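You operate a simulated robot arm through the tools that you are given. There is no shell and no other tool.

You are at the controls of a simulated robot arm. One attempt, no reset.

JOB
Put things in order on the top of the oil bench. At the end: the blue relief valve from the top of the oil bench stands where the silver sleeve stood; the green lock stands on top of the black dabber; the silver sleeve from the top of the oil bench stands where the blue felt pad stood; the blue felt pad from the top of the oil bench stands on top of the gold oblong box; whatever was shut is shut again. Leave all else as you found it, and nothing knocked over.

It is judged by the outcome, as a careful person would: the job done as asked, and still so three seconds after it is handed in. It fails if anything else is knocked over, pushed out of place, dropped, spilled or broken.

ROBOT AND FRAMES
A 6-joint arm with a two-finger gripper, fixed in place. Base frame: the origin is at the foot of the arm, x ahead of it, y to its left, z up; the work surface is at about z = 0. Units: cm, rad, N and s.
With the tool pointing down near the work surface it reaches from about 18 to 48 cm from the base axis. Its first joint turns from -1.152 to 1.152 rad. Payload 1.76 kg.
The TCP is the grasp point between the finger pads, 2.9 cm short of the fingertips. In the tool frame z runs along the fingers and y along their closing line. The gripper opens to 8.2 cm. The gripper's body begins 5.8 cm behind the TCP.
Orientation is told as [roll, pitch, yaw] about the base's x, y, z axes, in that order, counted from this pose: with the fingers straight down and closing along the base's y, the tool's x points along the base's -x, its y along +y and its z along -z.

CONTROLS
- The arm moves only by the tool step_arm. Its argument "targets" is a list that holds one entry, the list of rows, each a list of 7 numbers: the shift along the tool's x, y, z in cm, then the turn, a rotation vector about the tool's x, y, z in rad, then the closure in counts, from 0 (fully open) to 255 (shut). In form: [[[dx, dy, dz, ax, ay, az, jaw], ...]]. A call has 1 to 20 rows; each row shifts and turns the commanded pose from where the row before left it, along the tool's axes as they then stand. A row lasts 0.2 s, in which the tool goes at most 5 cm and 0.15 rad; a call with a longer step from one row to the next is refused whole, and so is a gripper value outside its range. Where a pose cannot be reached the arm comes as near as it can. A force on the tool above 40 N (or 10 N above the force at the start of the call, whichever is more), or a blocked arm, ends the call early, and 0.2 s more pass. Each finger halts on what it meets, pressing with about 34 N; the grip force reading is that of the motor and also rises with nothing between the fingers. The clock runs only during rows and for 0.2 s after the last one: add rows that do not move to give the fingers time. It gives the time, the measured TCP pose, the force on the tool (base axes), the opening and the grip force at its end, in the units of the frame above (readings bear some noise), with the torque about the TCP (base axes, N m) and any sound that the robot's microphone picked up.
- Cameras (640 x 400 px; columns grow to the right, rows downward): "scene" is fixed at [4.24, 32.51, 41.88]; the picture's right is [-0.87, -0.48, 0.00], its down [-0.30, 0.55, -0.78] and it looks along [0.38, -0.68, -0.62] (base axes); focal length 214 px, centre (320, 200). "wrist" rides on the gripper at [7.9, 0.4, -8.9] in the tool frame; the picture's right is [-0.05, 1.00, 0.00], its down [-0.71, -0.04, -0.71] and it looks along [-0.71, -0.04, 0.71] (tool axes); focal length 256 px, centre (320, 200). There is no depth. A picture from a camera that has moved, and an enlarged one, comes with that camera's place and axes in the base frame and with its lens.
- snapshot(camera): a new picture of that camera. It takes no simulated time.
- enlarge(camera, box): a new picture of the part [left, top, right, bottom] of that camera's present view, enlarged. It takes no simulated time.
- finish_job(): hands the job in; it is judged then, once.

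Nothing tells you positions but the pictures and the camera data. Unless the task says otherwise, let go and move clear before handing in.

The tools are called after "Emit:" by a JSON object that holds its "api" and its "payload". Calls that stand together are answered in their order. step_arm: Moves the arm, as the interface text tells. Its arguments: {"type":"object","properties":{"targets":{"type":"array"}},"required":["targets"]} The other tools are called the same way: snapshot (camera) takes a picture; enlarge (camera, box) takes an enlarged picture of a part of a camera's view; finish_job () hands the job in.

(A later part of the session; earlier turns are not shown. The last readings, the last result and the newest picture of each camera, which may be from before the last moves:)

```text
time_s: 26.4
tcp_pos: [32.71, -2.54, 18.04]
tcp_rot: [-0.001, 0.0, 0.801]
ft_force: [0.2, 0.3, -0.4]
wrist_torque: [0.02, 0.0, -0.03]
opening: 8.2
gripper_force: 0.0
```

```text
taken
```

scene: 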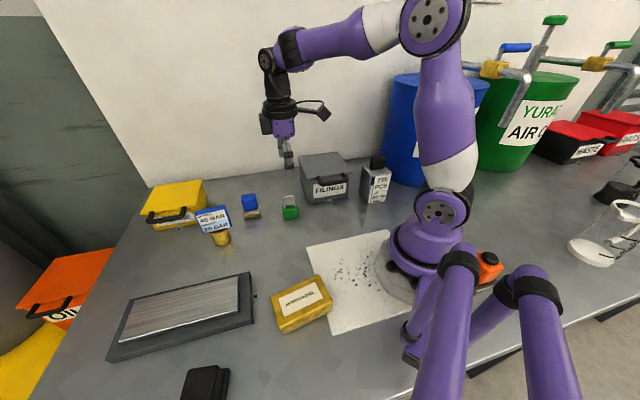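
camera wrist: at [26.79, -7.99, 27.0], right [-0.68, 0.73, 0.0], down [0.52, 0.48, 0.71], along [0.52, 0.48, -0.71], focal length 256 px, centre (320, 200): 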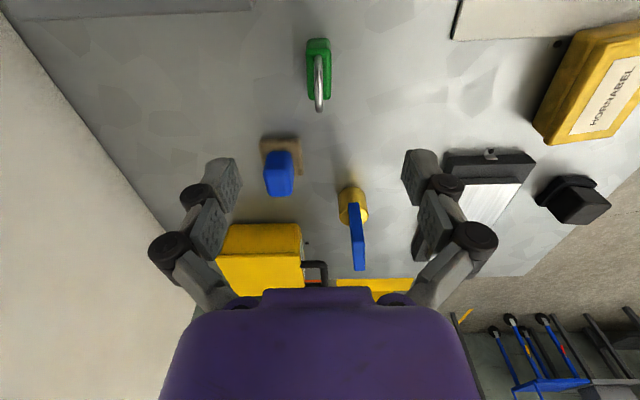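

The arm is back above the lock with a good alignment. I'll zoom in to refine the grasp.

Emit:
{"api": "enlarge", "payload": {"camera": "wrist", "box": [270, 20, 370, 120]}}

Emit:
{"api": "enlarge", "payload": {"camera": "wrist", "box": [230, 100, 390, 280]}}

Emit:
{"api": "enlarge", "payload": {"camera": "wrist", "box": [420, 0, 640, 240]}}

```text
4.00 times, centred on (320, 70) of wrist
camera zoom: at [26.79, -7.99, 27.0], right [-0.68, 0.73, 0.0], down [0.52, 0.48, 0.71], along [0.52, 0.48, -0.71], focal length 1024 px, centre (320, 720)
```

zoom: 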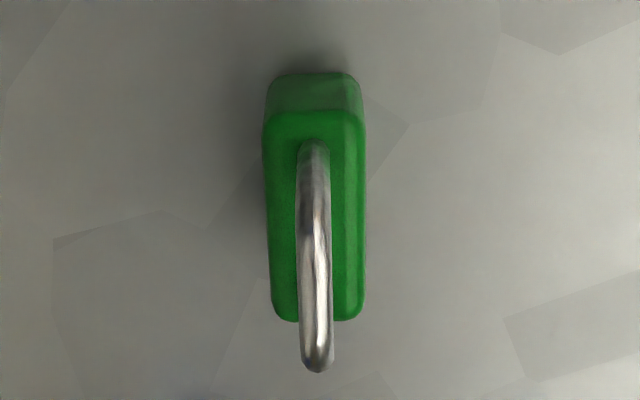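

```text
2.22 times, centred on (310, 190) of wrist
camera zoom: at [26.79, -7.99, 27.0], right [-0.68, 0.73, 0.0], down [0.52, 0.48, 0.71], along [0.52, 0.48, -0.71], focal length 569 px, centre (342, 222)
```

zoom: 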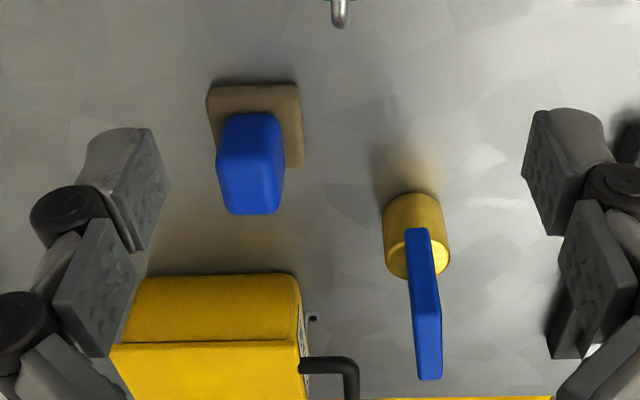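

```text
1.67 times, centred on (530, 120) of wrist
camera zoom: at [26.79, -7.99, 27.0], right [-0.68, 0.73, 0.0], down [0.52, 0.48, 0.71], along [0.52, 0.48, -0.71], focal length 427 px, centre (-30, 333)
```

zoom: 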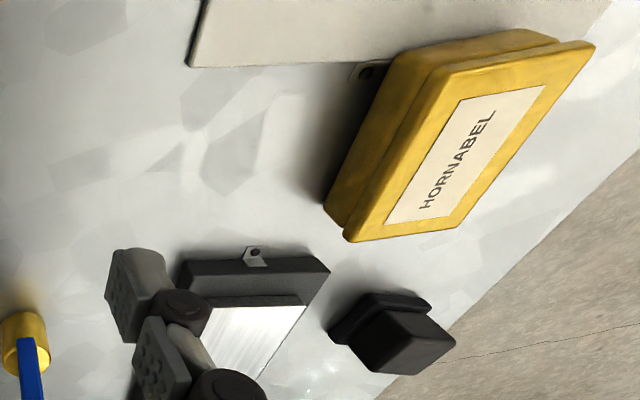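

The lock is centred under the tool at about (32.8, -2.55), 3.3 cm tall plus its shackle. I also see that the gold box has a lid and a bracket, so it's fixed. I'll descend on the lock with partly closed fingers.

Emit:
{"api": "step_arm", "payload": {"targets": [[[-0.03, -0.05, 3, 0, 0, 0, 90], [-0.03, -0.03, 3, 0, 0, 0, 90], [0, 0, 3, 0, 0, 0, 90], [0, 0, 3, 0, 0, 0, 90], [0, 0, 2.5, 0, 0, 0, 90], [0, 0, 0, 0, 0, 0, 90]]]}}

Emit:
{"api": "snapshot", "payload": {"camera": "wrist"}}

Emit:
{"api": "enlarge", "payload": {"camera": "scene", "box": [240, 150, 340, 240]}}

```text
time_s: 27.8
tcp_pos: [32.91, -2.8, 3.41]
tcp_rot: [0.0, 0.0, 0.802]
ft_force: [-0.1, 0.2, -0.5]
wrist_torque: [0.0, -0.01, -0.01]
opening: 5.29
gripper_force: 0.2
```

```text
taken
camera wrist: at [26.97, -8.15, 12.38], right [-0.68, 0.73, 0.0], down [0.52, 0.48, 0.71], along [0.52, 0.48, -0.71], focal length 256 px, centre (320, 200)
```

wrist: 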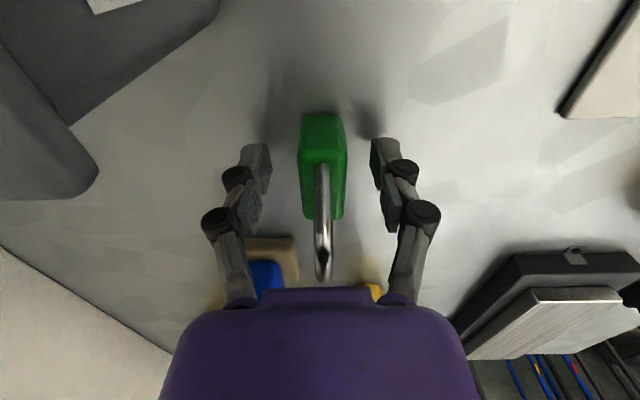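

```text
4.44 times, centred on (290, 195) of scene
camera zoom: at [4.24, 32.51, 41.88], right [-0.87, -0.48, 0.0], down [-0.3, 0.55, -0.78], along [0.38, -0.68, -0.62], focal length 953 px, centre (453, 222)
```

zoom: 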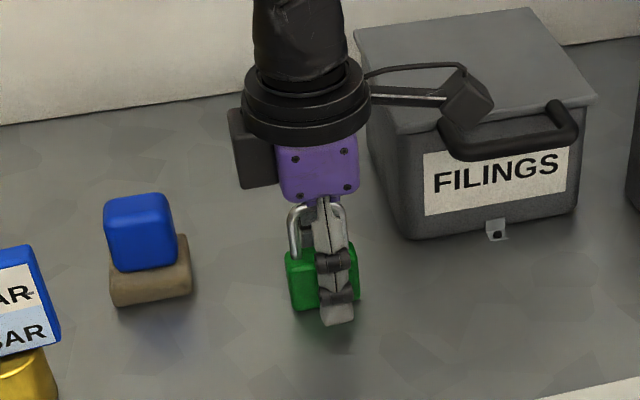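

The fingers straddle the lock well. Now I'll close them and lift straight up.

Emit:
{"api": "step_arm", "payload": {"targets": [[[0, 0, 0, 0, 0, 0, 255], [0, 0, 0, 0, 0, 0, 255], [0, 0, 0, 0, 0, 0, 255]]]}}

Emit:
{"api": "step_arm", "payload": {"targets": [[[0, 0, -1, 0, 0, 0, 255], [0, 0, -3, 0, 0, 0, 255], [0, 0, -4, 0, 0, 0, 255], [0, 0, -4, 0, 0, 0, 255], [0, 0, -2, 0, 0, 0, 255], [0, 0, 0, 0, 0, 0, 255]]]}}

Emit:
{"api": "snapshot", "payload": {"camera": "wrist"}}

Emit:
{"api": "snapshot", "payload": {"camera": "scene"}}

```text
time_s: 28.6
tcp_pos: [32.85, -2.81, 3.48]
tcp_rot: [-0.001, 0.001, 0.799]
ft_force: [0.5, 0.6, 1.8]
wrist_torque: [-0.04, -0.05, -0.01]
opening: 2.12
gripper_force: 33.5
```

```text
time_s: 30.0
tcp_pos: [32.91, -2.96, 17.38]
tcp_rot: [0.001, -0.001, 0.8]
ft_force: [0.4, -0.6, -1.4]
wrist_torque: [0.02, 0.02, -0.01]
opening: 2.09
gripper_force: 34.0
```

```text
taken
camera wrist: at [27.0, -8.3, 26.46], right [-0.68, 0.73, 0.0], down [0.52, 0.48, 0.71], along [0.52, 0.48, -0.71], focal length 256 px, centre (320, 200)
```

wrist: 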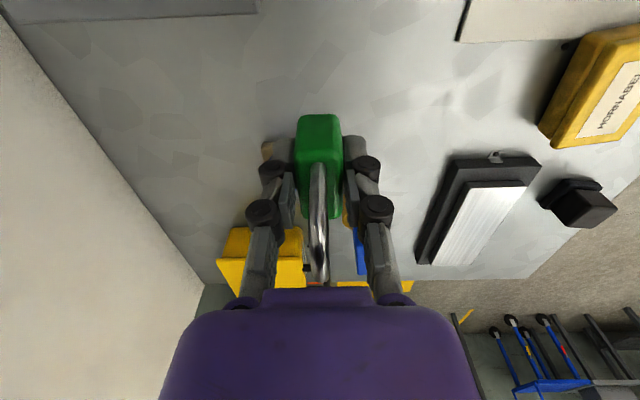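

```text
taken
```

scene: 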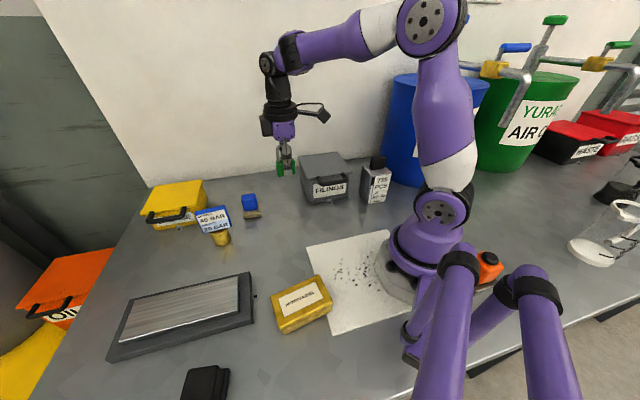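

The lock is held firmly. I'll carry it round at height to above the black dabber and look again before lowering it.

Emit:
{"api": "step_arm", "payload": {"targets": [[[-3.22, 1.91, 0, 0, 0, 0.015, 255], [-2.98, 2.38, 0, 0, 0, 0.015, 255], [-2.7, 2.81, 0, 0, 0, 0.015, 255], [-2.45, 3.14, 0, 0, 0, 0.015, 255], [-1.97, 3.55, 0, 0, 0, 0.015, 255], [-1.54, 3.84, 0, 0, 0, 0.015, 255], [-1.15, 4.07, 0, 0, 0, 0.015, 255], [-0.52, 4.26, 0, 0, 0, 0.015, 255], [0.01, 4.37, 0, 0, 0, 0.015, 255], [0.49, 4.43, 0, 0, 0, 0.015, 255], [0, 0, 0, 0, 0, 0, 255]]]}}

Emit:
{"api": "snapshot", "payload": {"camera": "wrist"}}

Emit:
{"api": "enlarge", "payload": {"camera": "wrist", "box": [240, 20, 400, 140]}}

Emit:
{"api": "snapshot", "payload": {"camera": "scene"}}

```text
time_s: 32.4
tcp_pos: [21.44, 34.68, 17.48]
tcp_rot: [0.0, 0.0, 0.65]
ft_force: [-0.9, 0.6, -1.3]
wrist_torque: [0.01, 0.04, 0.03]
opening: 2.11
gripper_force: 33.7
```

```text
taken
camera wrist: at [14.81, 30.13, 26.37], right [-0.56, 0.83, 0.0], down [0.58, 0.4, 0.71], along [0.58, 0.4, -0.71], focal length 256 px, centre (320, 200)
```

wrist: 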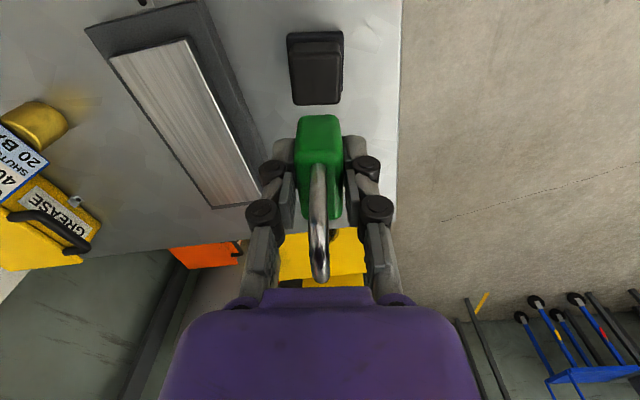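

```text
3.33 times, centred on (320, 80) of wrist
camera zoom: at [14.81, 30.13, 26.37], right [-0.56, 0.83, 0.0], down [0.58, 0.4, 0.71], along [0.58, 0.4, -0.71], focal length 853 px, centre (320, 600)
```

zoom: 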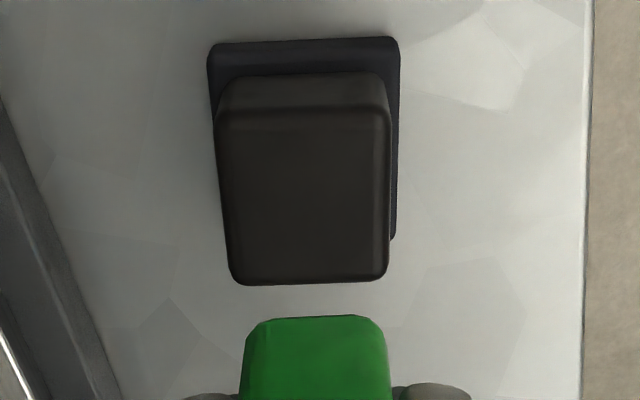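

```text
taken
```

scene: 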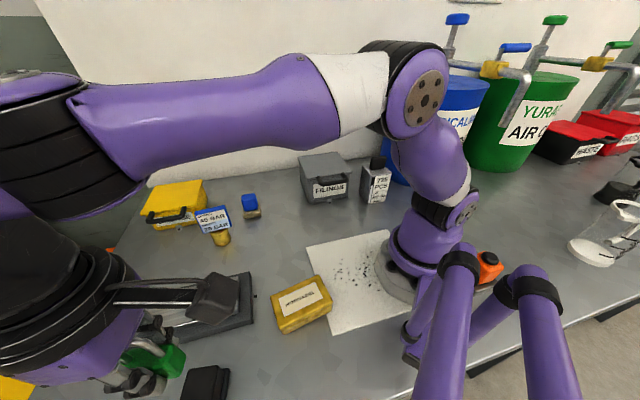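

The dabber's block top is about 4.2×4.1 cm and centred near (21.65, 34.4). I'll correct sideways, lower the lock part-way, and check from both cameras.

Emit:
{"api": "step_arm", "payload": {"targets": [[[0.23, -0.35, 0, 0, 0, 0, 255], [0, 0, 2.5, 0, 0, 0, 255], [0, 0, 2.5, 0, 0, 0, 255], [0, 0, 2.5, 0, 0, 0, 255], [0, 0, 1.0, 0, 0, 0, 255], [0, 0, 0, 0, 0, 0, 255]]]}}

Emit:
{"api": "enlarge", "payload": {"camera": "wrist", "box": [240, 60, 400, 240]}}

Emit:
{"api": "enlarge", "payload": {"camera": "scene", "box": [100, 280, 300, 400]}}

```text
time_s: 33.8
tcp_pos: [21.73, 34.12, 8.89]
tcp_rot: [0.0, 0.0, 0.651]
ft_force: [1.0, -0.7, -1.3]
wrist_torque: [0.03, -0.03, 0.0]
opening: 2.12
gripper_force: 34.4
```

```text
2.22 times, centred on (320, 150) of wrist
camera zoom: at [15.02, 29.58, 17.86], right [-0.56, 0.83, 0.0], down [0.58, 0.4, 0.71], along [0.58, 0.4, -0.71], focal length 569 px, centre (320, 311)
```

zoom: 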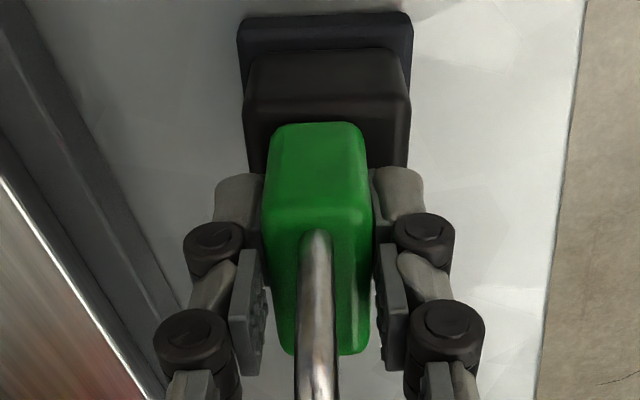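

```text
3.20 times, centred on (200, 340) of scene
camera zoom: at [4.24, 32.51, 41.88], right [-0.87, -0.48, 0.0], down [-0.3, 0.55, -0.78], along [0.38, -0.68, -0.62], focal length 686 px, centre (704, -248)
```

zoom: 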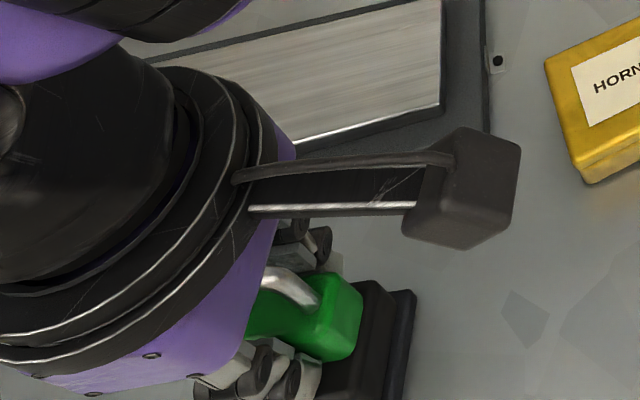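

The lock lines up over the dabber, needing only a shift of about 0.15 cm sideways. I'll lower it slowly in small steps and watch the force.

Emit:
{"api": "step_arm", "payload": {"targets": [[[0, 0.15, 0.2, 0, 0, 0, 255], [0, 0, 0.25, 0, 0, 0, 255], [0, 0, 0, 0, 0, 0, 255]]]}}

Emit:
{"api": "step_arm", "payload": {"targets": [[[0, 0, 0.2, 0, 0, 0, 255], [0, 0, 0, 0, 0, 0, 255]]]}}

Emit:
{"api": "step_arm", "payload": {"targets": [[[0, 0, 0.2, 0, 0, 0, 255], [0, 0, 0, 0, 0, 0, 255]]]}}

```text
time_s: 34.6
tcp_pos: [21.42, 34.13, 8.55]
tcp_rot: [0.0, 0.0, 0.652]
ft_force: [-0.1, -0.3, -1.1]
wrist_torque: [0.01, -0.01, 0.0]
opening: 2.12
gripper_force: 34.6
```

```text
time_s: 35.2
tcp_pos: [21.51, 34.14, 8.39]
tcp_rot: [0.001, -0.001, 0.651]
ft_force: [-6.8, -3.5, 19.9]
wrist_torque: [-0.21, 0.29, 0.01]
opening: 2.1
gripper_force: 33.8
```

```text
time_s: 35.8
tcp_pos: [21.52, 34.17, 8.27]
tcp_rot: [0.002, -0.006, 0.651]
ft_force: [-1.9, -1.6, 28.5]
wrist_torque: [-0.07, 0.05, 0.0]
opening: 2.16
gripper_force: 34.0
```

Contact was made and the lock has seated flat, with about 28 N down and almost no torque. I'll ease off a touch, open the fingers partway and check.

Emit:
{"api": "step_arm", "payload": {"targets": [[[0, 0, -0.1, 0, 0, 0, 255], [0, 0, 0, 0, 0, 0, 255]]]}}

Emit:
{"api": "step_arm", "payload": {"targets": [[[0, 0, 0, 0, 0, 0, 170], [0, 0, 0, 0, 0, 0, 120], [0, 0, 0, 0, 0, 0, 120]]]}}

Emit:
{"api": "enlarge", "payload": {"camera": "wrist", "box": [200, 40, 440, 290]}}

Emit:
{"api": "enlarge", "payload": {"camera": "scene", "box": [100, 280, 300, 400]}}

```text
time_s: 36.4
tcp_pos: [21.52, 34.2, 8.28]
tcp_rot: [-0.001, 0.001, 0.651]
ft_force: [8.3, 4.4, 11.2]
wrist_torque: [0.35, -0.43, -0.05]
opening: 2.11
gripper_force: 33.6
```

```text
time_s: 37.2
tcp_pos: [21.42, 34.11, 8.23]
tcp_rot: [0.002, 0.001, 0.651]
ft_force: [-0.6, -0.5, 0.5]
wrist_torque: [-0.01, 0.01, -0.02]
opening: 4.32
gripper_force: 0.1
```

```text
1.60 times, centred on (320, 165) of wrist
camera zoom: at [14.87, 29.67, 17.24], right [-0.56, 0.83, 0.0], down [0.58, 0.4, 0.71], along [0.58, 0.4, -0.71], focal length 410 px, centre (320, 256)
```

zoom: 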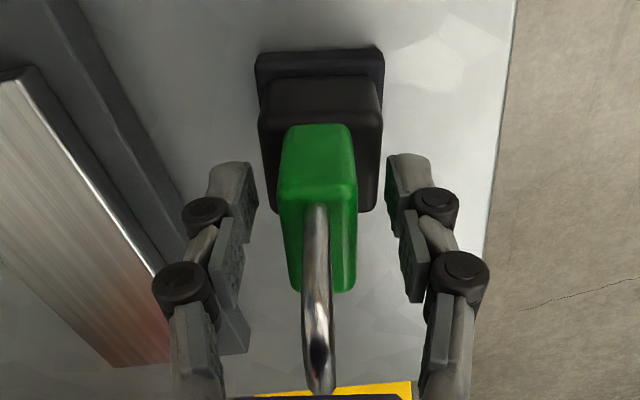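

```text
3.20 times, centred on (200, 340) of scene
camera zoom: at [4.24, 32.51, 41.88], right [-0.87, -0.48, 0.0], down [-0.3, 0.55, -0.78], along [0.38, -0.68, -0.62], focal length 686 px, centre (704, -248)
```

zoom: 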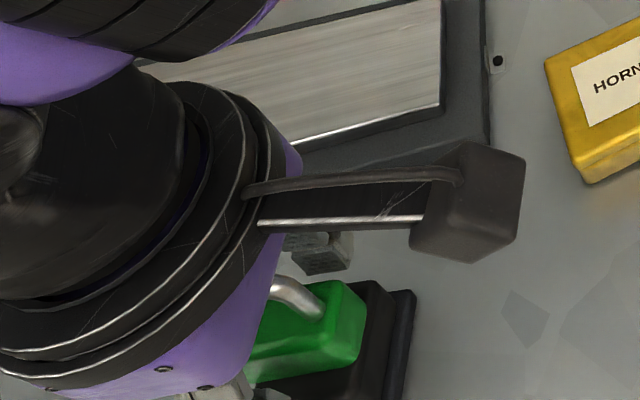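

The lock is standing on the dabber and the fingers are clear. I'll rise straight up and verify.

Emit:
{"api": "step_arm", "payload": {"targets": [[[0, 0, -1, 0, 0, 0, 120], [0, 0, -3, 0, 0, 0, 120], [0, 0, -4, 0, 0, 0, 90], [0, 0, -4, 0, 0, 0, 60], [0, 0, 0, 0, 0, 0, 60]]]}}

Emit:
{"api": "enlarge", "payload": {"camera": "wrist", "box": [240, 0, 400, 140]}}

Emit:
{"api": "enlarge", "payload": {"camera": "scene", "box": [100, 280, 300, 400]}}

```text
time_s: 38.4
tcp_pos: [21.46, 34.18, 20.35]
tcp_rot: [-0.001, 0.0, 0.651]
ft_force: [-0.6, 0.6, 0.4]
wrist_torque: [-0.03, -0.03, 0.01]
opening: 6.29
gripper_force: 0.0
```

```text
2.86 times, centred on (320, 70) of wrist
camera zoom: at [14.92, 29.7, 29.35], right [-0.56, 0.83, 0.0], down [0.58, 0.4, 0.71], along [0.58, 0.4, -0.71], focal length 731 px, centre (320, 571)
```

zoom: 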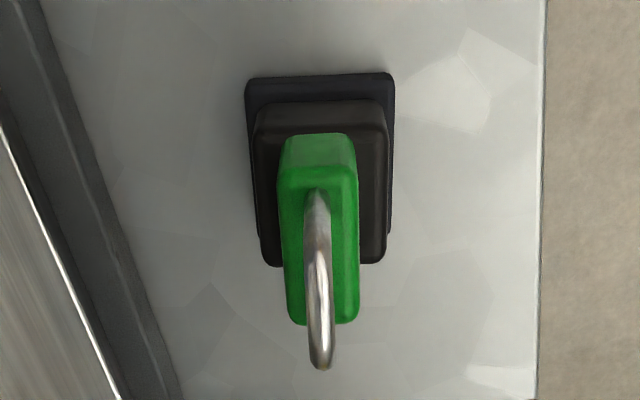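

```text
3.20 times, centred on (200, 340) of scene
camera zoom: at [4.24, 32.51, 41.88], right [-0.87, -0.48, 0.0], down [-0.3, 0.55, -0.78], along [0.38, -0.68, -0.62], focal length 686 px, centre (704, -248)
```

zoom: 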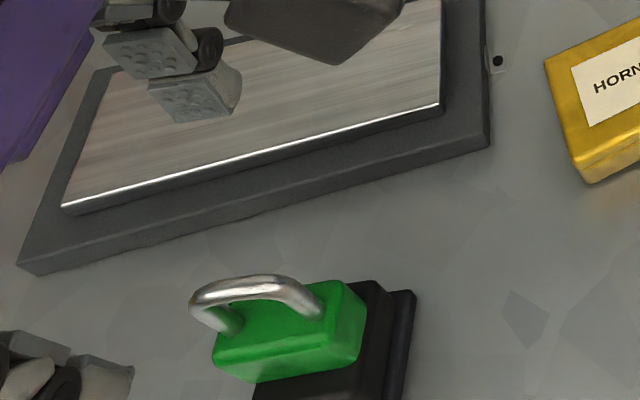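

The lock stands squarely on the dabber. Next is the blue felt pad, so I'll swing back above it with the gripper yawed to match its sides.

Emit:
{"api": "step_arm", "payload": {"targets": [[[-0.36, -3.95, 0, 0, 0, -0.014, 0], [-0.26, -3.82, 0.3, 0, 0, -0.014, 0], [0.15, -3.8, 0.3, 0, 0, -0.014, 0], [0.1, -3.73, 0.3, 0, 0, -0.014, 0], [0.48, -3.71, 0.3, 0, 0, -0.014, 0], [0.91, -3.62, 0.3, 0, 0, -0.014, 0], [1.12, -3.58, 0.3, 0, 0, -0.014, 0], [1.43, -3.5, 0.3, 0, 0, -0.014, 0], [1.82, -3.34, 0.3, 0, 0, -0.014, 0], [2.2, -3.15, 0.3, 0, 0, -0.014, 0], [0, 0, 0, 0, 0, 0, 0]]]}}

Emit:
{"api": "snapshot", "payload": {"camera": "wrist"}}

Emit:
{"api": "enlarge", "payload": {"camera": "wrist", "box": [240, 20, 400, 160]}}

```text
time_s: 40.8
tcp_pos: [39.38, 1.42, 17.4]
tcp_rot: [0.002, 0.0, 0.793]
ft_force: [0.2, -1.0, 1.1]
wrist_torque: [-0.01, -0.01, -0.04]
opening: 8.22
gripper_force: 0.1
```

```text
taken
camera wrist: at [33.51, -3.92, 26.38], right [-0.67, 0.74, 0.0], down [0.52, 0.48, 0.71], along [0.52, 0.48, -0.71], focal length 256 px, centre (320, 200)
```

wrist: 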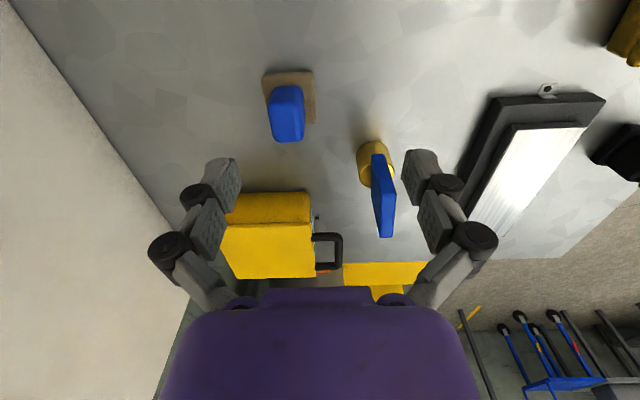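

```text
2.86 times, centred on (320, 90) of wrist
camera zoom: at [33.51, -3.92, 26.38], right [-0.67, 0.74, 0.0], down [0.52, 0.48, 0.71], along [0.52, 0.48, -0.71], focal length 731 px, centre (320, 514)
```

zoom: 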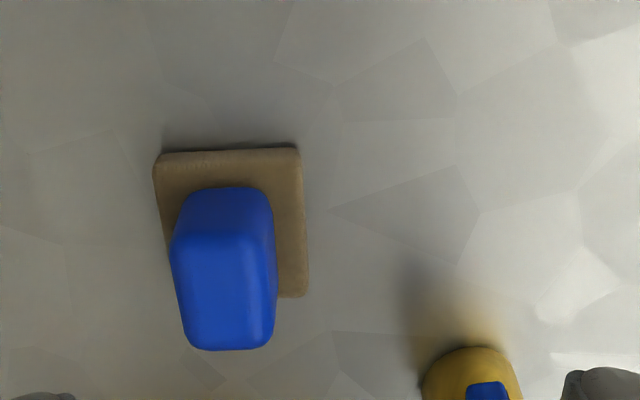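

The pad's handle is about 3.1×3.8 cm, topping out near 4.9 cm and centred at about (43.9, 1.6). I'll move over it and descend to 1.5 cm above grip height first.

Emit:
{"api": "step_arm", "payload": {"targets": [[[-1.1, -1.03, 1.8, 0, 0, 0, 70], [-1.1, -1.03, 1.8, 0, 0, 0, 70], [-1.15, -1.03, 1.8, 0, 0, 0, 70], [0, 0, 2.0, 0, 0, 0, 70], [0, 0, 2.0, 0, 0, 0, 70], [0, 0, 0, 0, 0, 0, 70]]]}}

Emit:
{"api": "snapshot", "payload": {"camera": "wrist"}}

Emit:
{"api": "enlarge", "payload": {"camera": "scene", "box": [190, 140, 310, 250]}}

```text
time_s: 42.2
tcp_pos: [44.28, 1.67, 8.14]
tcp_rot: [0.0, -0.001, 0.792]
ft_force: [-0.4, 0.0, 0.3]
wrist_torque: [0.01, 0.01, 0.0]
opening: 5.93
gripper_force: 0.2
```

```text
taken
camera wrist: at [38.27, -3.64, 17.11], right [-0.67, 0.74, 0.0], down [0.52, 0.48, 0.71], along [0.52, 0.48, -0.71], focal length 256 px, centre (320, 200)
```

wrist: 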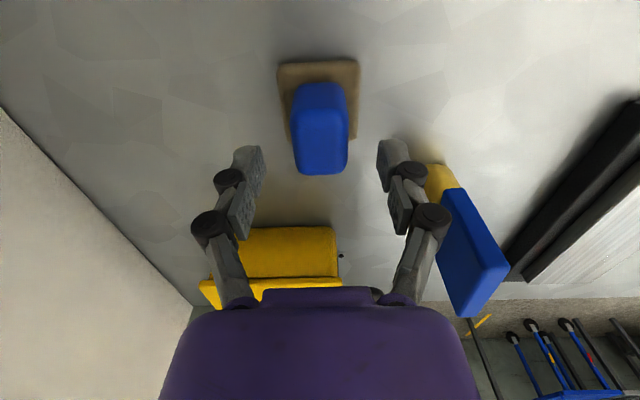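

```text
3.64 times, centred on (250, 195) of scene
camera zoom: at [4.24, 32.51, 41.88], right [-0.87, -0.48, 0.0], down [-0.3, 0.55, -0.78], along [0.38, -0.68, -0.62], focal length 780 px, centre (574, 218)
```

zoom: 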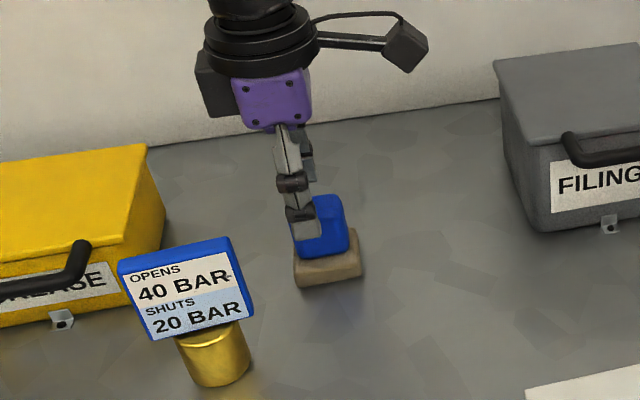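

The pad is centred under the gripper. I'll descend the rest of the way to grip height and close on the handle.

Emit:
{"api": "step_arm", "payload": {"targets": [[[0, 0, 1.8, 0, 0, 0, 70], [0, 0, 1.8, 0, 0, 0, 70], [0, 0, 0, 0, 0, 0, 70]]]}}

Emit:
{"api": "step_arm", "payload": {"targets": [[[0, 0, 0, 0, 0, 0, 255], [0, 0, 0, 0, 0, 0, 255], [0, 0, 0, 0, 0, 0, 255]]]}}

Emit:
{"api": "enlarge", "payload": {"camera": "wrist", "box": [200, 60, 440, 290]}}

```text
time_s: 43.0
tcp_pos: [43.93, 1.71, 4.51]
tcp_rot: [0.0, -0.001, 0.791]
ft_force: [0.7, -0.7, -1.0]
wrist_torque: [0.02, -0.02, 0.01]
opening: 5.93
gripper_force: 0.0
```

```text
time_s: 43.8
tcp_pos: [43.99, 1.83, 4.57]
tcp_rot: [0.0, -0.003, 0.79]
ft_force: [0.3, 1.9, 8.4]
wrist_torque: [0.15, 0.04, -0.05]
opening: 2.91
gripper_force: 33.8
```

```text
1.74 times, centred on (320, 175) of wrist
camera zoom: at [38.05, -3.64, 13.57], right [-0.67, 0.74, 0.0], down [0.52, 0.48, 0.71], along [0.52, 0.48, -0.71], focal length 445 px, centre (320, 244)
```

zoom: 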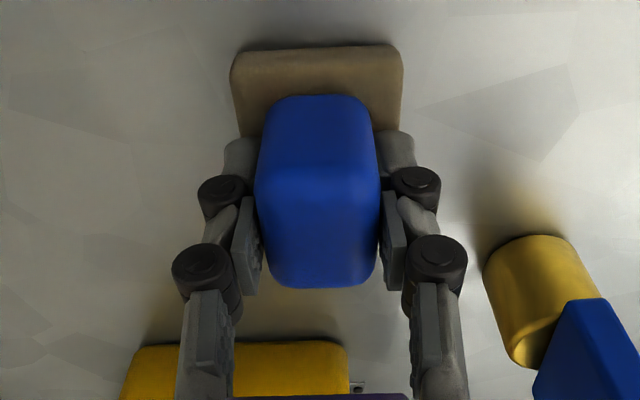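

The pad is gripped at a width of 2.9 cm and stood at about (43.9, 1.68). I'll lift it and carry it over to the gold box.

Emit:
{"api": "step_arm", "payload": {"targets": [[[0, 0, -0.8, 0, 0, 0, 255], [0, 0, -3, 0, 0, 0, 255], [0, 0, -3.5, 0, 0, 0, 255], [0.97, 3.86, -0.45, 0, 0, -0.02, 255], [0.9, 3.88, -0.45, 0, 0, -0.02, 255], [0.82, 3.9, -0.45, 0, 0, -0.02, 255], [0.74, 3.92, -0.45, 0, 0, -0.02, 255], [0.66, 3.93, -0.45, 0, 0, -0.02, 255], [0.58, 3.94, -0.45, 0, 0, -0.02, 255], [0.5, 3.95, -0.45, 0, 0, -0.02, 255], [0.43, 3.96, -0.45, 0, 0, -0.02, 255], [0, 0, 0, 0, 0, 0, 255]]]}}

Emit:
{"api": "snapshot", "payload": {"camera": "wrist"}}

Emit:
{"api": "snapshot", "payload": {"camera": "scene"}}

```text
time_s: 46.4
tcp_pos: [16.71, 18.1, 15.38]
tcp_rot: [0.0, 0.0, 0.951]
ft_force: [-0.5, -0.1, -0.6]
wrist_torque: [0.01, -0.04, 0.0]
opening: 2.91
gripper_force: 33.8
```

```text
taken
camera wrist: at [11.75, 11.89, 24.43], right [-0.78, 0.62, 0.0], down [0.44, 0.55, 0.71], along [0.44, 0.55, -0.71], focal length 256 px, centre (320, 200)
```

wrist: 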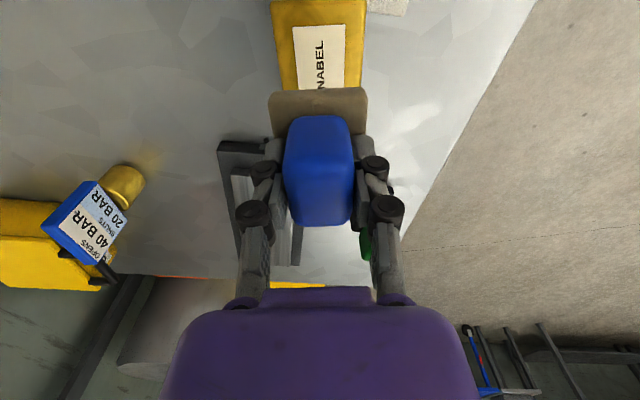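

```text
taken
```

scene: 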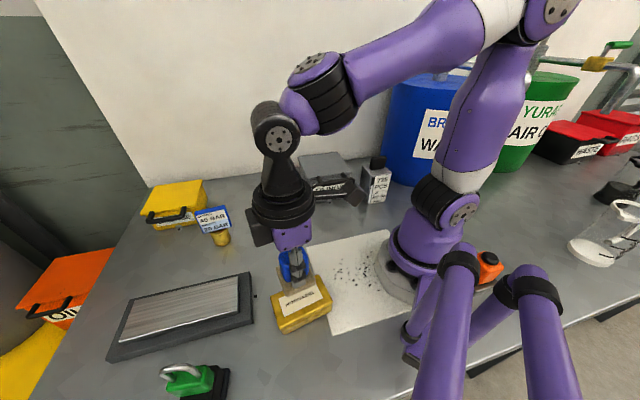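

The gold box is in line with the tool and its top is about 9.3×6.1 cm. I'll shift inward about 0.45 cm and lower the pad in steps.

Emit:
{"api": "step_arm", "payload": {"targets": [[[0.45, 0.1, 1.0, 0, 0, 0, 255], [0, 0, 2.0, 0, 0, 0, 255], [0, 0, 1.4, 0, 0, 0, 255], [0, 0, 0, 0, 0, 0, 255]]]}}

Emit:
{"api": "snapshot", "payload": {"camera": "wrist"}}

Emit:
{"api": "enlarge", "payload": {"camera": "scene", "box": [240, 220, 360, 350]}}

```text
time_s: 47.4
tcp_pos: [16.62, 17.69, 11.01]
tcp_rot: [0.0, 0.0, 0.95]
ft_force: [0.1, 0.0, -0.8]
wrist_torque: [0.0, 0.01, -0.01]
opening: 2.89
gripper_force: 34.2
```

```text
taken
camera wrist: at [11.52, 11.42, 19.97], right [-0.78, 0.62, 0.0], down [0.44, 0.55, 0.71], along [0.44, 0.55, -0.71], focal length 256 px, centre (320, 200)
```

wrist: 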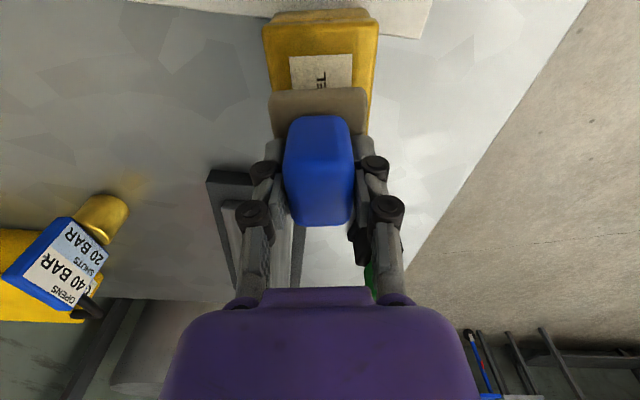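

```text
3.08 times, centred on (300, 285) of scene
camera zoom: at [4.24, 32.51, 41.88], right [-0.87, -0.48, 0.0], down [-0.3, 0.55, -0.78], along [0.38, -0.68, -0.62], focal length 660 px, centre (382, -62)
```

zoom: 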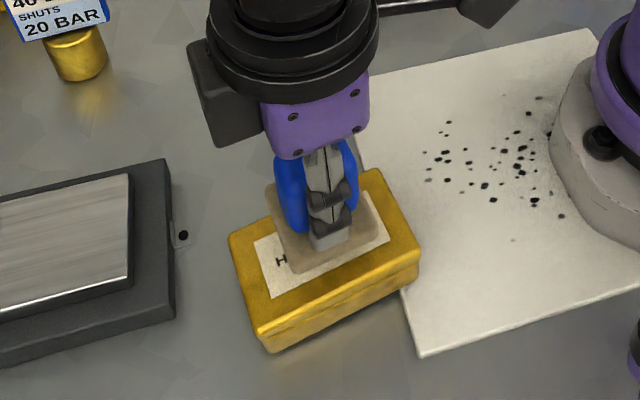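

The pad is nearly centred over the box. I'll make a small correction and lower slowly until contact.

Emit:
{"api": "step_arm", "payload": {"targets": [[[0.25, 0.1, 0.7, 0, 0, 0, 255], [0, 0, 0.5, 0, 0, 0, 255], [0, 0, 0, 0, 0, 0, 255]]]}}

Emit:
{"api": "step_arm", "payload": {"targets": [[[0, 0, 0.3, 0, 0, 0, 255], [0, 0, 0, 0, 0, 0, 255]]]}}

Emit:
{"api": "step_arm", "payload": {"targets": [[[0, 0, 0.2, 0, 0, 0, 255], [0, 0, 0, 0, 0, 0, 255]]]}}

```text
time_s: 48.2
tcp_pos: [16.13, 17.47, 9.78]
tcp_rot: [-0.001, 0.0, 0.951]
ft_force: [1.0, -1.6, -1.0]
wrist_torque: [0.0, 0.01, -0.03]
opening: 2.92
gripper_force: 33.9
```

```text
time_s: 48.8
tcp_pos: [16.15, 17.36, 9.67]
tcp_rot: [0.0, -0.001, 0.95]
ft_force: [-0.1, 0.5, -1.4]
wrist_torque: [0.0, -0.04, -0.01]
opening: 2.92
gripper_force: 33.9
```

```text
time_s: 49.4
tcp_pos: [16.16, 17.49, 9.33]
tcp_rot: [0.0, -0.002, 0.949]
ft_force: [0.5, 0.5, -0.5]
wrist_torque: [0.0, 0.0, -0.01]
opening: 2.9
gripper_force: 34.2
```

No contact yet at about 9.3 cm. I'll continue down in small steps.

Emit:
{"api": "step_arm", "payload": {"targets": [[[0, 0, 0.2, 0, 0, 0, 255], [0, 0, 0, 0, 0, 0, 255]]]}}

Emit:
{"api": "step_arm", "payload": {"targets": [[[0, 0, 0.2, 0, 0, 0, 255], [0, 0, 0, 0, 0, 0, 255]]]}}

Emit:
{"api": "step_arm", "payload": {"targets": [[[0, 0, 0.15, 0, 0, 0, 255], [0, 0, 0, 0, 0, 0, 255]]]}}

```text
time_s: 50.0
tcp_pos: [16.27, 17.44, 9.17]
tcp_rot: [-0.001, -0.001, 0.951]
ft_force: [-0.7, -0.6, 3.0]
wrist_torque: [-0.05, 0.09, -0.01]
opening: 2.9
gripper_force: 33.5
```

```text
time_s: 50.6
tcp_pos: [16.18, 17.48, 9.02]
tcp_rot: [-0.001, -0.001, 0.951]
ft_force: [2.0, -1.6, 21.5]
wrist_torque: [-0.52, 0.38, 0.08]
opening: 2.92
gripper_force: 34.3
```

```text
time_s: 51.2
tcp_pos: [16.16, 17.45, 8.82]
tcp_rot: [-0.001, -0.002, 0.952]
ft_force: [3.5, 2.8, 23.8]
wrist_torque: [-0.35, 0.36, 0.01]
opening: 2.92
gripper_force: 34.1
```

The pad is resting on the box, with about 22 N. I'll ease up slightly and open the fingers.

Emit:
{"api": "step_arm", "payload": {"targets": [[[0, 0, -0.15, 0, 0, 0, 255], [0, 0, 0, 0, 0, 0, 255]]]}}

Emit:
{"api": "step_arm", "payload": {"targets": [[[0, 0, 0, 0, 0, 0, 140], [0, 0, 0, 0, 0, 0, 80], [0, 0, 0, 0, 0, 0, 80]]]}}

Emit:
{"api": "enlarge", "payload": {"camera": "wrist", "box": [200, 0, 440, 240]}}

Emit:
{"api": "enlarge", "payload": {"camera": "scene", "box": [240, 220, 360, 350]}}

```text
time_s: 51.8
tcp_pos: [16.16, 17.38, 8.92]
tcp_rot: [-0.001, 0.004, 0.952]
ft_force: [-0.4, 1.2, -1.5]
wrist_torque: [0.02, 0.0, 0.04]
opening: 2.89
gripper_force: 33.9
```

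```text
time_s: 52.6
tcp_pos: [16.09, 17.49, 8.99]
tcp_rot: [0.001, 0.001, 0.951]
ft_force: [0.6, 0.3, -0.3]
wrist_torque: [-0.01, -0.01, 0.02]
opening: 5.62
gripper_force: 0.1
```

```text
1.67 times, centred on (320, 120) of wrist
camera zoom: at [11.16, 11.27, 17.92], right [-0.78, 0.62, 0.0], down [0.44, 0.55, 0.71], along [0.44, 0.55, -0.71], focal length 427 px, centre (320, 333)
```

zoom: 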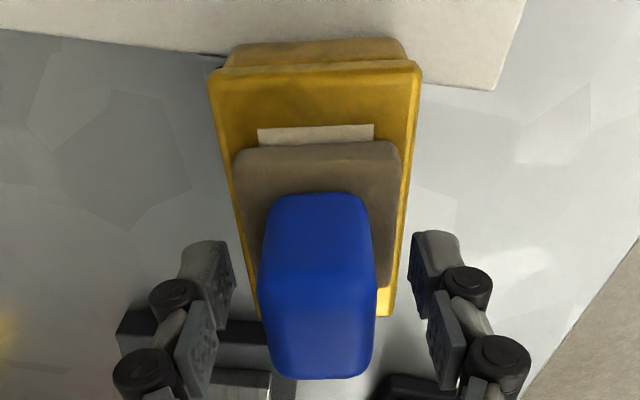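

```text
3.08 times, centred on (300, 285) of scene
camera zoom: at [4.24, 32.51, 41.88], right [-0.87, -0.48, 0.0], down [-0.3, 0.55, -0.78], along [0.38, -0.68, -0.62], focal length 660 px, centre (382, -62)
```

zoom: 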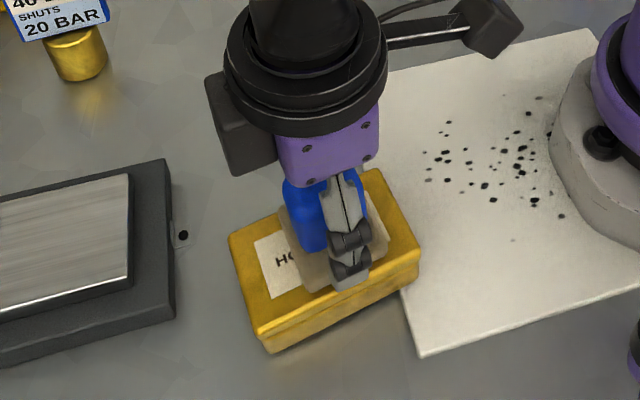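

The pad sits centred on the gold box. I'll rise clear and verify, then head for the silver sleeve.

Emit:
{"api": "step_arm", "payload": {"targets": [[[0, 0, -1, 0, 0, 0, 80], [0, 0, -3, 0, 0, 0, 60], [0, 0, -4, 0, 0, 0, 30], [0, 0, -4, 0, 0, 0, 0], [0, 0, 0, 0, 0, 0, 0]]]}}

Emit:
{"api": "snapshot", "payload": {"camera": "wrist"}}

Emit:
{"api": "snapshot", "payload": {"camera": "scene"}}

```text
time_s: 53.8
tcp_pos: [16.01, 17.48, 20.9]
tcp_rot: [0.001, 0.0, 0.952]
ft_force: [0.7, -0.2, 0.4]
wrist_torque: [0.02, 0.0, -0.03]
opening: 8.17
gripper_force: 0.1
```

```text
taken
camera wrist: at [11.09, 11.29, 29.87], right [-0.78, 0.62, 0.0], down [0.44, 0.55, 0.71], along [0.44, 0.55, -0.71], focal length 256 px, centre (320, 200)
```

wrist: 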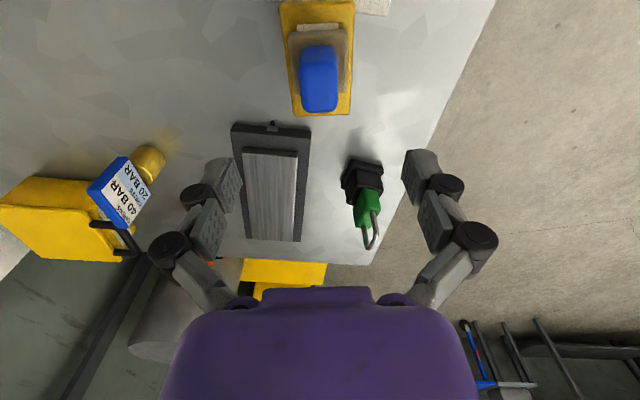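

```text
taken
```

scene: 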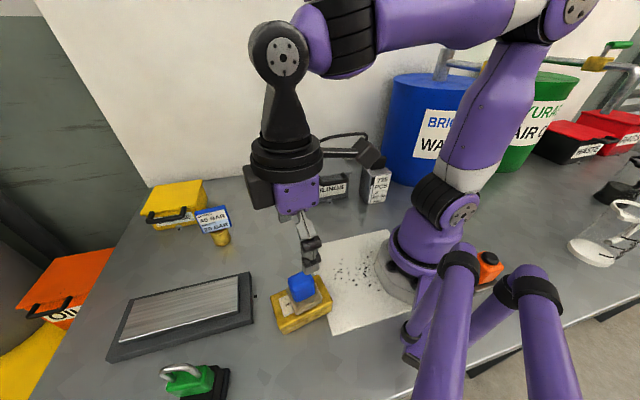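

The pad is stably on the gold box, and the lock is still on the dabber. Now I'll swing to the silver sleeve, lining up with its sides.

Emit:
{"api": "step_arm", "payload": {"targets": [[[0.28, -3.05, 0, 0, 0, 0.1244, 0], [0.28, -3.07, 0, 0, 0, 0.1244, 0], [0.3, -3.11, 0, 0, 0, 0.1244, 0], [0.32, -3.17, 0, 0, 0, 0.1244, 0], [0.34, -3.18, 0, 0, 0, 0.1244, 0], [0.35, -3.21, 0, 0, 0, 0.1244, 0], [0.37, -3.28, 0, 0, 0, 0.1244, 0], [0.47, -3.25, 0, 0, 0, 0.1244, 0], [0.41, -3.34, 0, 0, 0, 0.1244, 0], [0.42, -3.35, 0, 0, 0, 0.1244, 0], [0.44, -3.38, 0, 0, 0, 0.1244, 0], [0.55, -3.4, 0, 0, 0, 0.1244, 0], [0.55, -3.41, 0, 0, 0, 0.1244, 0], [0.48, -3.47, 0, 0, 0, 0.1244, 0], [0, 0, 0, 0, 0, 0, 0]]]}}

Emit:
{"api": "snapshot", "payload": {"camera": "wrist"}}

Emit:
{"api": "enlarge", "payload": {"camera": "wrist", "box": [240, 0, 400, 150]}}

Emit:
{"api": "snapshot", "payload": {"camera": "scene"}}

```text
time_s: 57.0
tcp_pos: [16.03, -22.55, 20.93]
tcp_rot: [-0.001, 0.001, -0.792]
ft_force: [0.2, 0.3, -0.2]
wrist_torque: [-0.04, -0.01, 0.02]
opening: 8.22
gripper_force: 0.1
```

```text
taken
camera wrist: at [10.62, -16.67, 29.94], right [0.75, 0.66, 0.0], down [0.47, -0.53, 0.71], along [0.47, -0.53, -0.71], focal length 256 px, centre (320, 200)
```

wrist: 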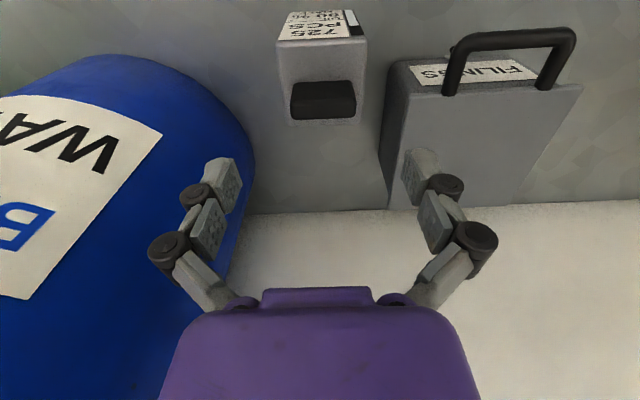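

```text
2.67 times, centred on (320, 75) of wrist
camera zoom: at [10.62, -16.67, 29.94], right [0.75, 0.66, 0.0], down [0.47, -0.53, 0.71], along [0.47, -0.53, -0.71], focal length 683 px, centre (320, 533)
```

zoom: 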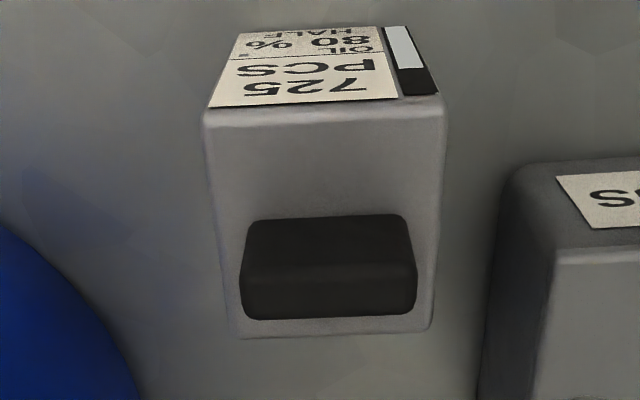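

```text
taken
```

scene: 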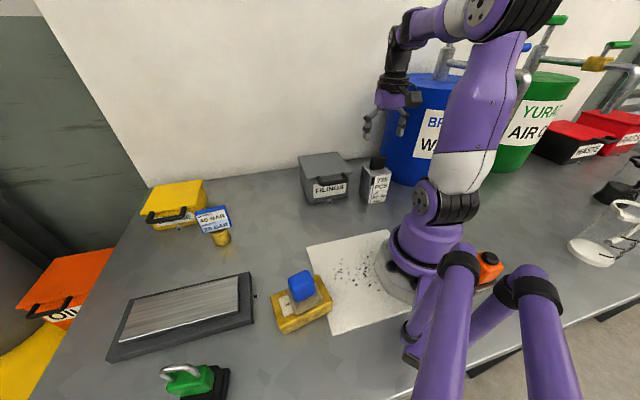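

The sleeve's body is about 6.1×6.3×10 cm and well aligned, and its knob tops out near 12.9 cm. There's room for a finger beside the FILINGS box, so I'll correct slightly and descend part-way.

Emit:
{"api": "step_arm", "payload": {"targets": [[[0.14, 0.2, 2, 0, 0, 0, 0], [0, 0, 3, 0, 0, 0, 0], [0, 0, 2.5, 0, 0, 0, 0], [0, 0, 0, 0, 0, 0, 0]]]}}

Emit:
{"api": "snapshot", "payload": {"camera": "wrist"}}

Emit:
{"api": "enlarge", "payload": {"camera": "scene", "box": [320, 80, 440, 220]}}

```text
time_s: 58.0
tcp_pos: [15.98, -22.28, 13.51]
tcp_rot: [0.0, 0.0, -0.791]
ft_force: [0.6, -0.3, 0.3]
wrist_torque: [0.03, 0.0, -0.03]
opening: 8.2
gripper_force: 0.0
```

```text
taken
camera wrist: at [10.74, -16.36, 22.44], right [0.75, 0.66, 0.0], down [0.47, -0.53, 0.71], along [0.47, -0.53, -0.71], focal length 256 px, centre (320, 200)
```

wrist: 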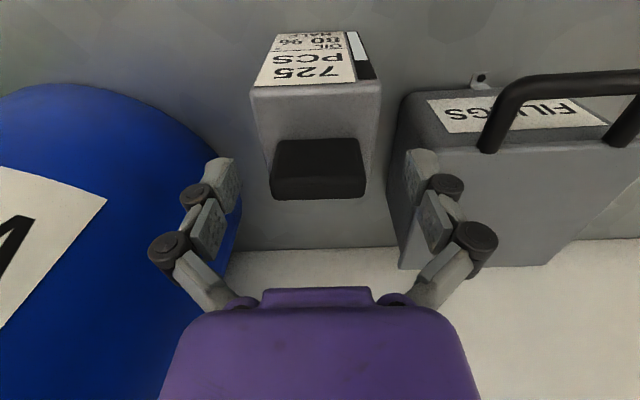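

```text
2.86 times, centred on (380, 150) of scene
camera zoom: at [4.24, 32.51, 41.88], right [-0.87, -0.48, 0.0], down [-0.3, 0.55, -0.78], along [0.38, -0.68, -0.62], focal length 613 px, centre (149, 343)
```

zoom: 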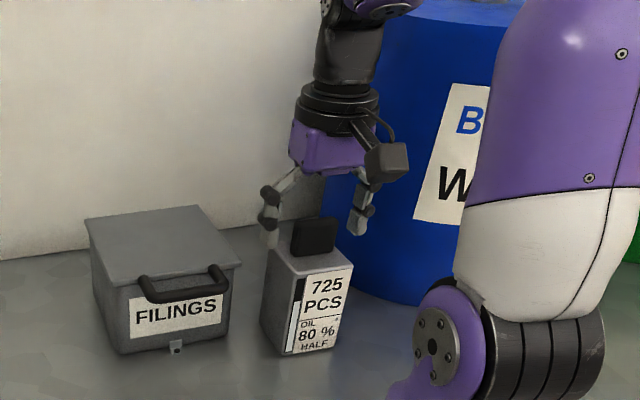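

The fingers straddle the sleeve with about 1 cm clearance on each side. I'll descend to grip height and close gently.

Emit:
{"api": "step_arm", "payload": {"targets": [[[0, 0, 1.5, 0, 0, 0, 0], [0, 0, 1.6, 0, 0, 0, 0], [0, 0, 1.6, 0, 0, 0, 0], [0, 0, 0, 0, 0, 0, 0]]]}}

Emit:
{"api": "step_arm", "payload": {"targets": [[[0, 0, 0, 0, 0, 0, 40], [0, 0, 0, 0, 0, 0, 70], [0, 0, 0, 0, 0, 0, 255], [0, 0, 0, 0, 0, 0, 255]]]}}

Emit:
{"api": "snapshot", "payload": {"camera": "wrist"}}

Emit:
{"api": "enlarge", "payload": {"camera": "scene", "box": [320, 80, 440, 220]}}

```text
time_s: 59.0
tcp_pos: [16.04, -22.37, 8.83]
tcp_rot: [-0.002, 0.001, -0.791]
ft_force: [0.5, 0.0, 0.7]
wrist_torque: [0.0, 0.0, 0.0]
opening: 8.19
gripper_force: 0.1
```

```text
time_s: 60.0
tcp_pos: [16.06, -22.41, 8.98]
tcp_rot: [0.0, -0.001, -0.79]
ft_force: [-5.1, -2.4, 11.3]
wrist_torque: [-0.08, 0.31, -0.11]
opening: 6.35
gripper_force: 33.9
```

```text
taken
camera wrist: at [10.72, -16.42, 17.87], right [0.75, 0.66, 0.0], down [0.47, -0.53, 0.71], along [0.47, -0.53, -0.71], focal length 256 px, centre (320, 200)
```

wrist: 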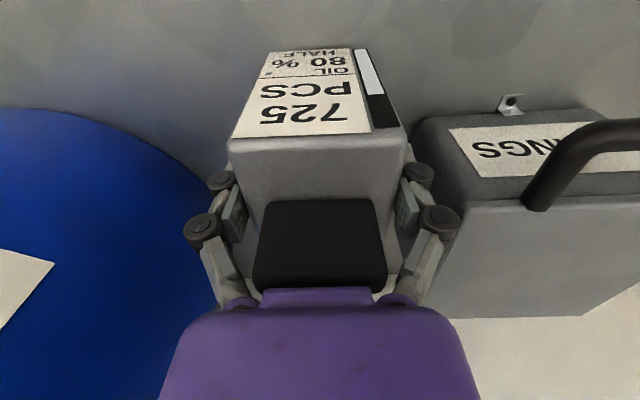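

```text
2.86 times, centred on (380, 150) of scene
camera zoom: at [4.24, 32.51, 41.88], right [-0.87, -0.48, 0.0], down [-0.3, 0.55, -0.78], along [0.38, -0.68, -0.62], focal length 613 px, centre (149, 343)
```

zoom: 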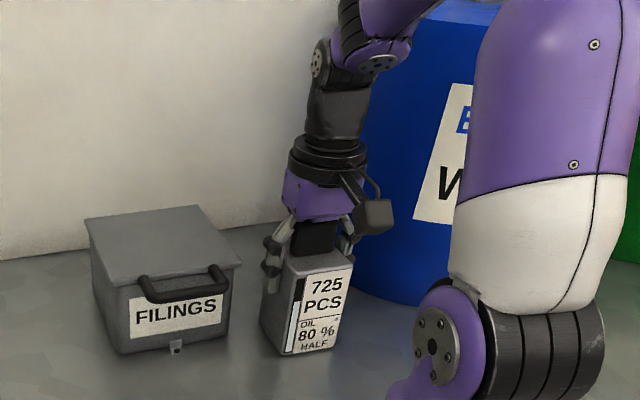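

The sleeve is gripped at 6.35 cm and stood at about (16.1, -22.45). I'll lift gently to test that it's loose.

Emit:
{"api": "step_arm", "payload": {"targets": [[[0, 0, -0.5, 0, 0, 0, 255], [0, 0, -0.5, 0, 0, 0, 255], [0, 0, 0, 0, 0, 0, 255]]]}}

Emit:
{"api": "enlarge", "payload": {"camera": "scene", "box": [320, 80, 440, 220]}}

```text
time_s: 60.8
tcp_pos: [16.06, -22.34, 9.84]
tcp_rot: [0.001, 0.001, -0.791]
ft_force: [0.0, 0.5, -7.9]
wrist_torque: [0.03, 0.01, 0.02]
opening: 6.36
gripper_force: 34.7
```

```text
2.86 times, centred on (380, 150) of scene
camera zoom: at [4.24, 32.51, 41.88], right [-0.87, -0.48, 0.0], down [-0.3, 0.55, -0.78], along [0.38, -0.68, -0.62], focal length 613 px, centre (149, 343)
```

zoom: 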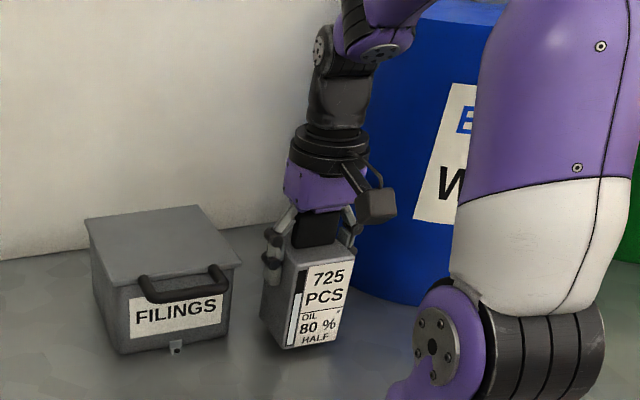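

The silver block lifts freely at about 0.8 kg, so it's a loose item. I'll raise it high, swing it clear of the FILINGS box and carry it upright toward where the pad stood.

Emit:
{"api": "step_arm", "payload": {"targets": [[[0, 0, -2.5, 0, 0, 0, 255], [0, 0, -3.2, 0, 0, 0, 255], [0, 0, -3.2, 0, 0, 0, 255], [0, 0, -3.2, 0, 0, 0, 255], [0.8, 3.6, 0, 0, 0, 0, 255], [0.8, 3.6, 0, 0, 0, 0, 255], [0.8, 3.6, 0, 0, 0, 0, 255], [0.8, 3.6, 0, 0, 0, 0, 255], [0.25, 4.01, 0.67, 0, 0, 0, 255], [0.25, 4.01, 0.67, 0, 0, 0, 255], [0.25, 4.01, 0.67, 0, 0, 0, 255], [0, 0, 0, 0, 0, 0, 255]]]}}

Emit:
{"api": "snapshot", "payload": {"camera": "scene"}}

Emit:
{"api": "snapshot", "payload": {"camera": "wrist"}}

```text
time_s: 63.4
tcp_pos: [32.16, -0.67, 19.66]
tcp_rot: [0.001, -0.001, -0.79]
ft_force: [0.5, -0.1, -6.3]
wrist_torque: [-0.01, -0.01, -0.03]
opening: 6.37
gripper_force: 33.9
```

```text
taken
```

scene: 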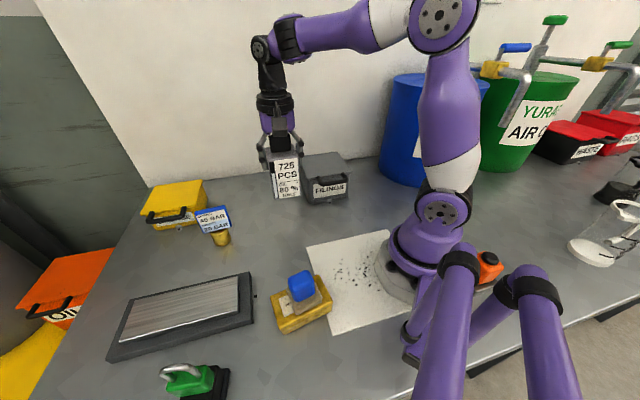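

```text
taken
camera wrist: at [26.77, 5.29, 28.7], right [0.75, 0.66, 0.0], down [0.47, -0.53, 0.71], along [0.47, -0.53, -0.71], focal length 256 px, centre (320, 200)
```

wrist: 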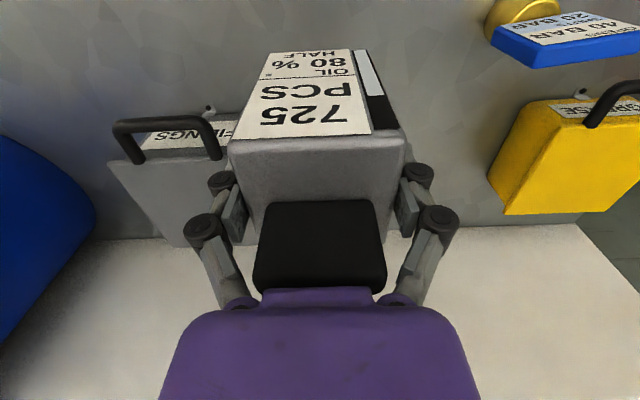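

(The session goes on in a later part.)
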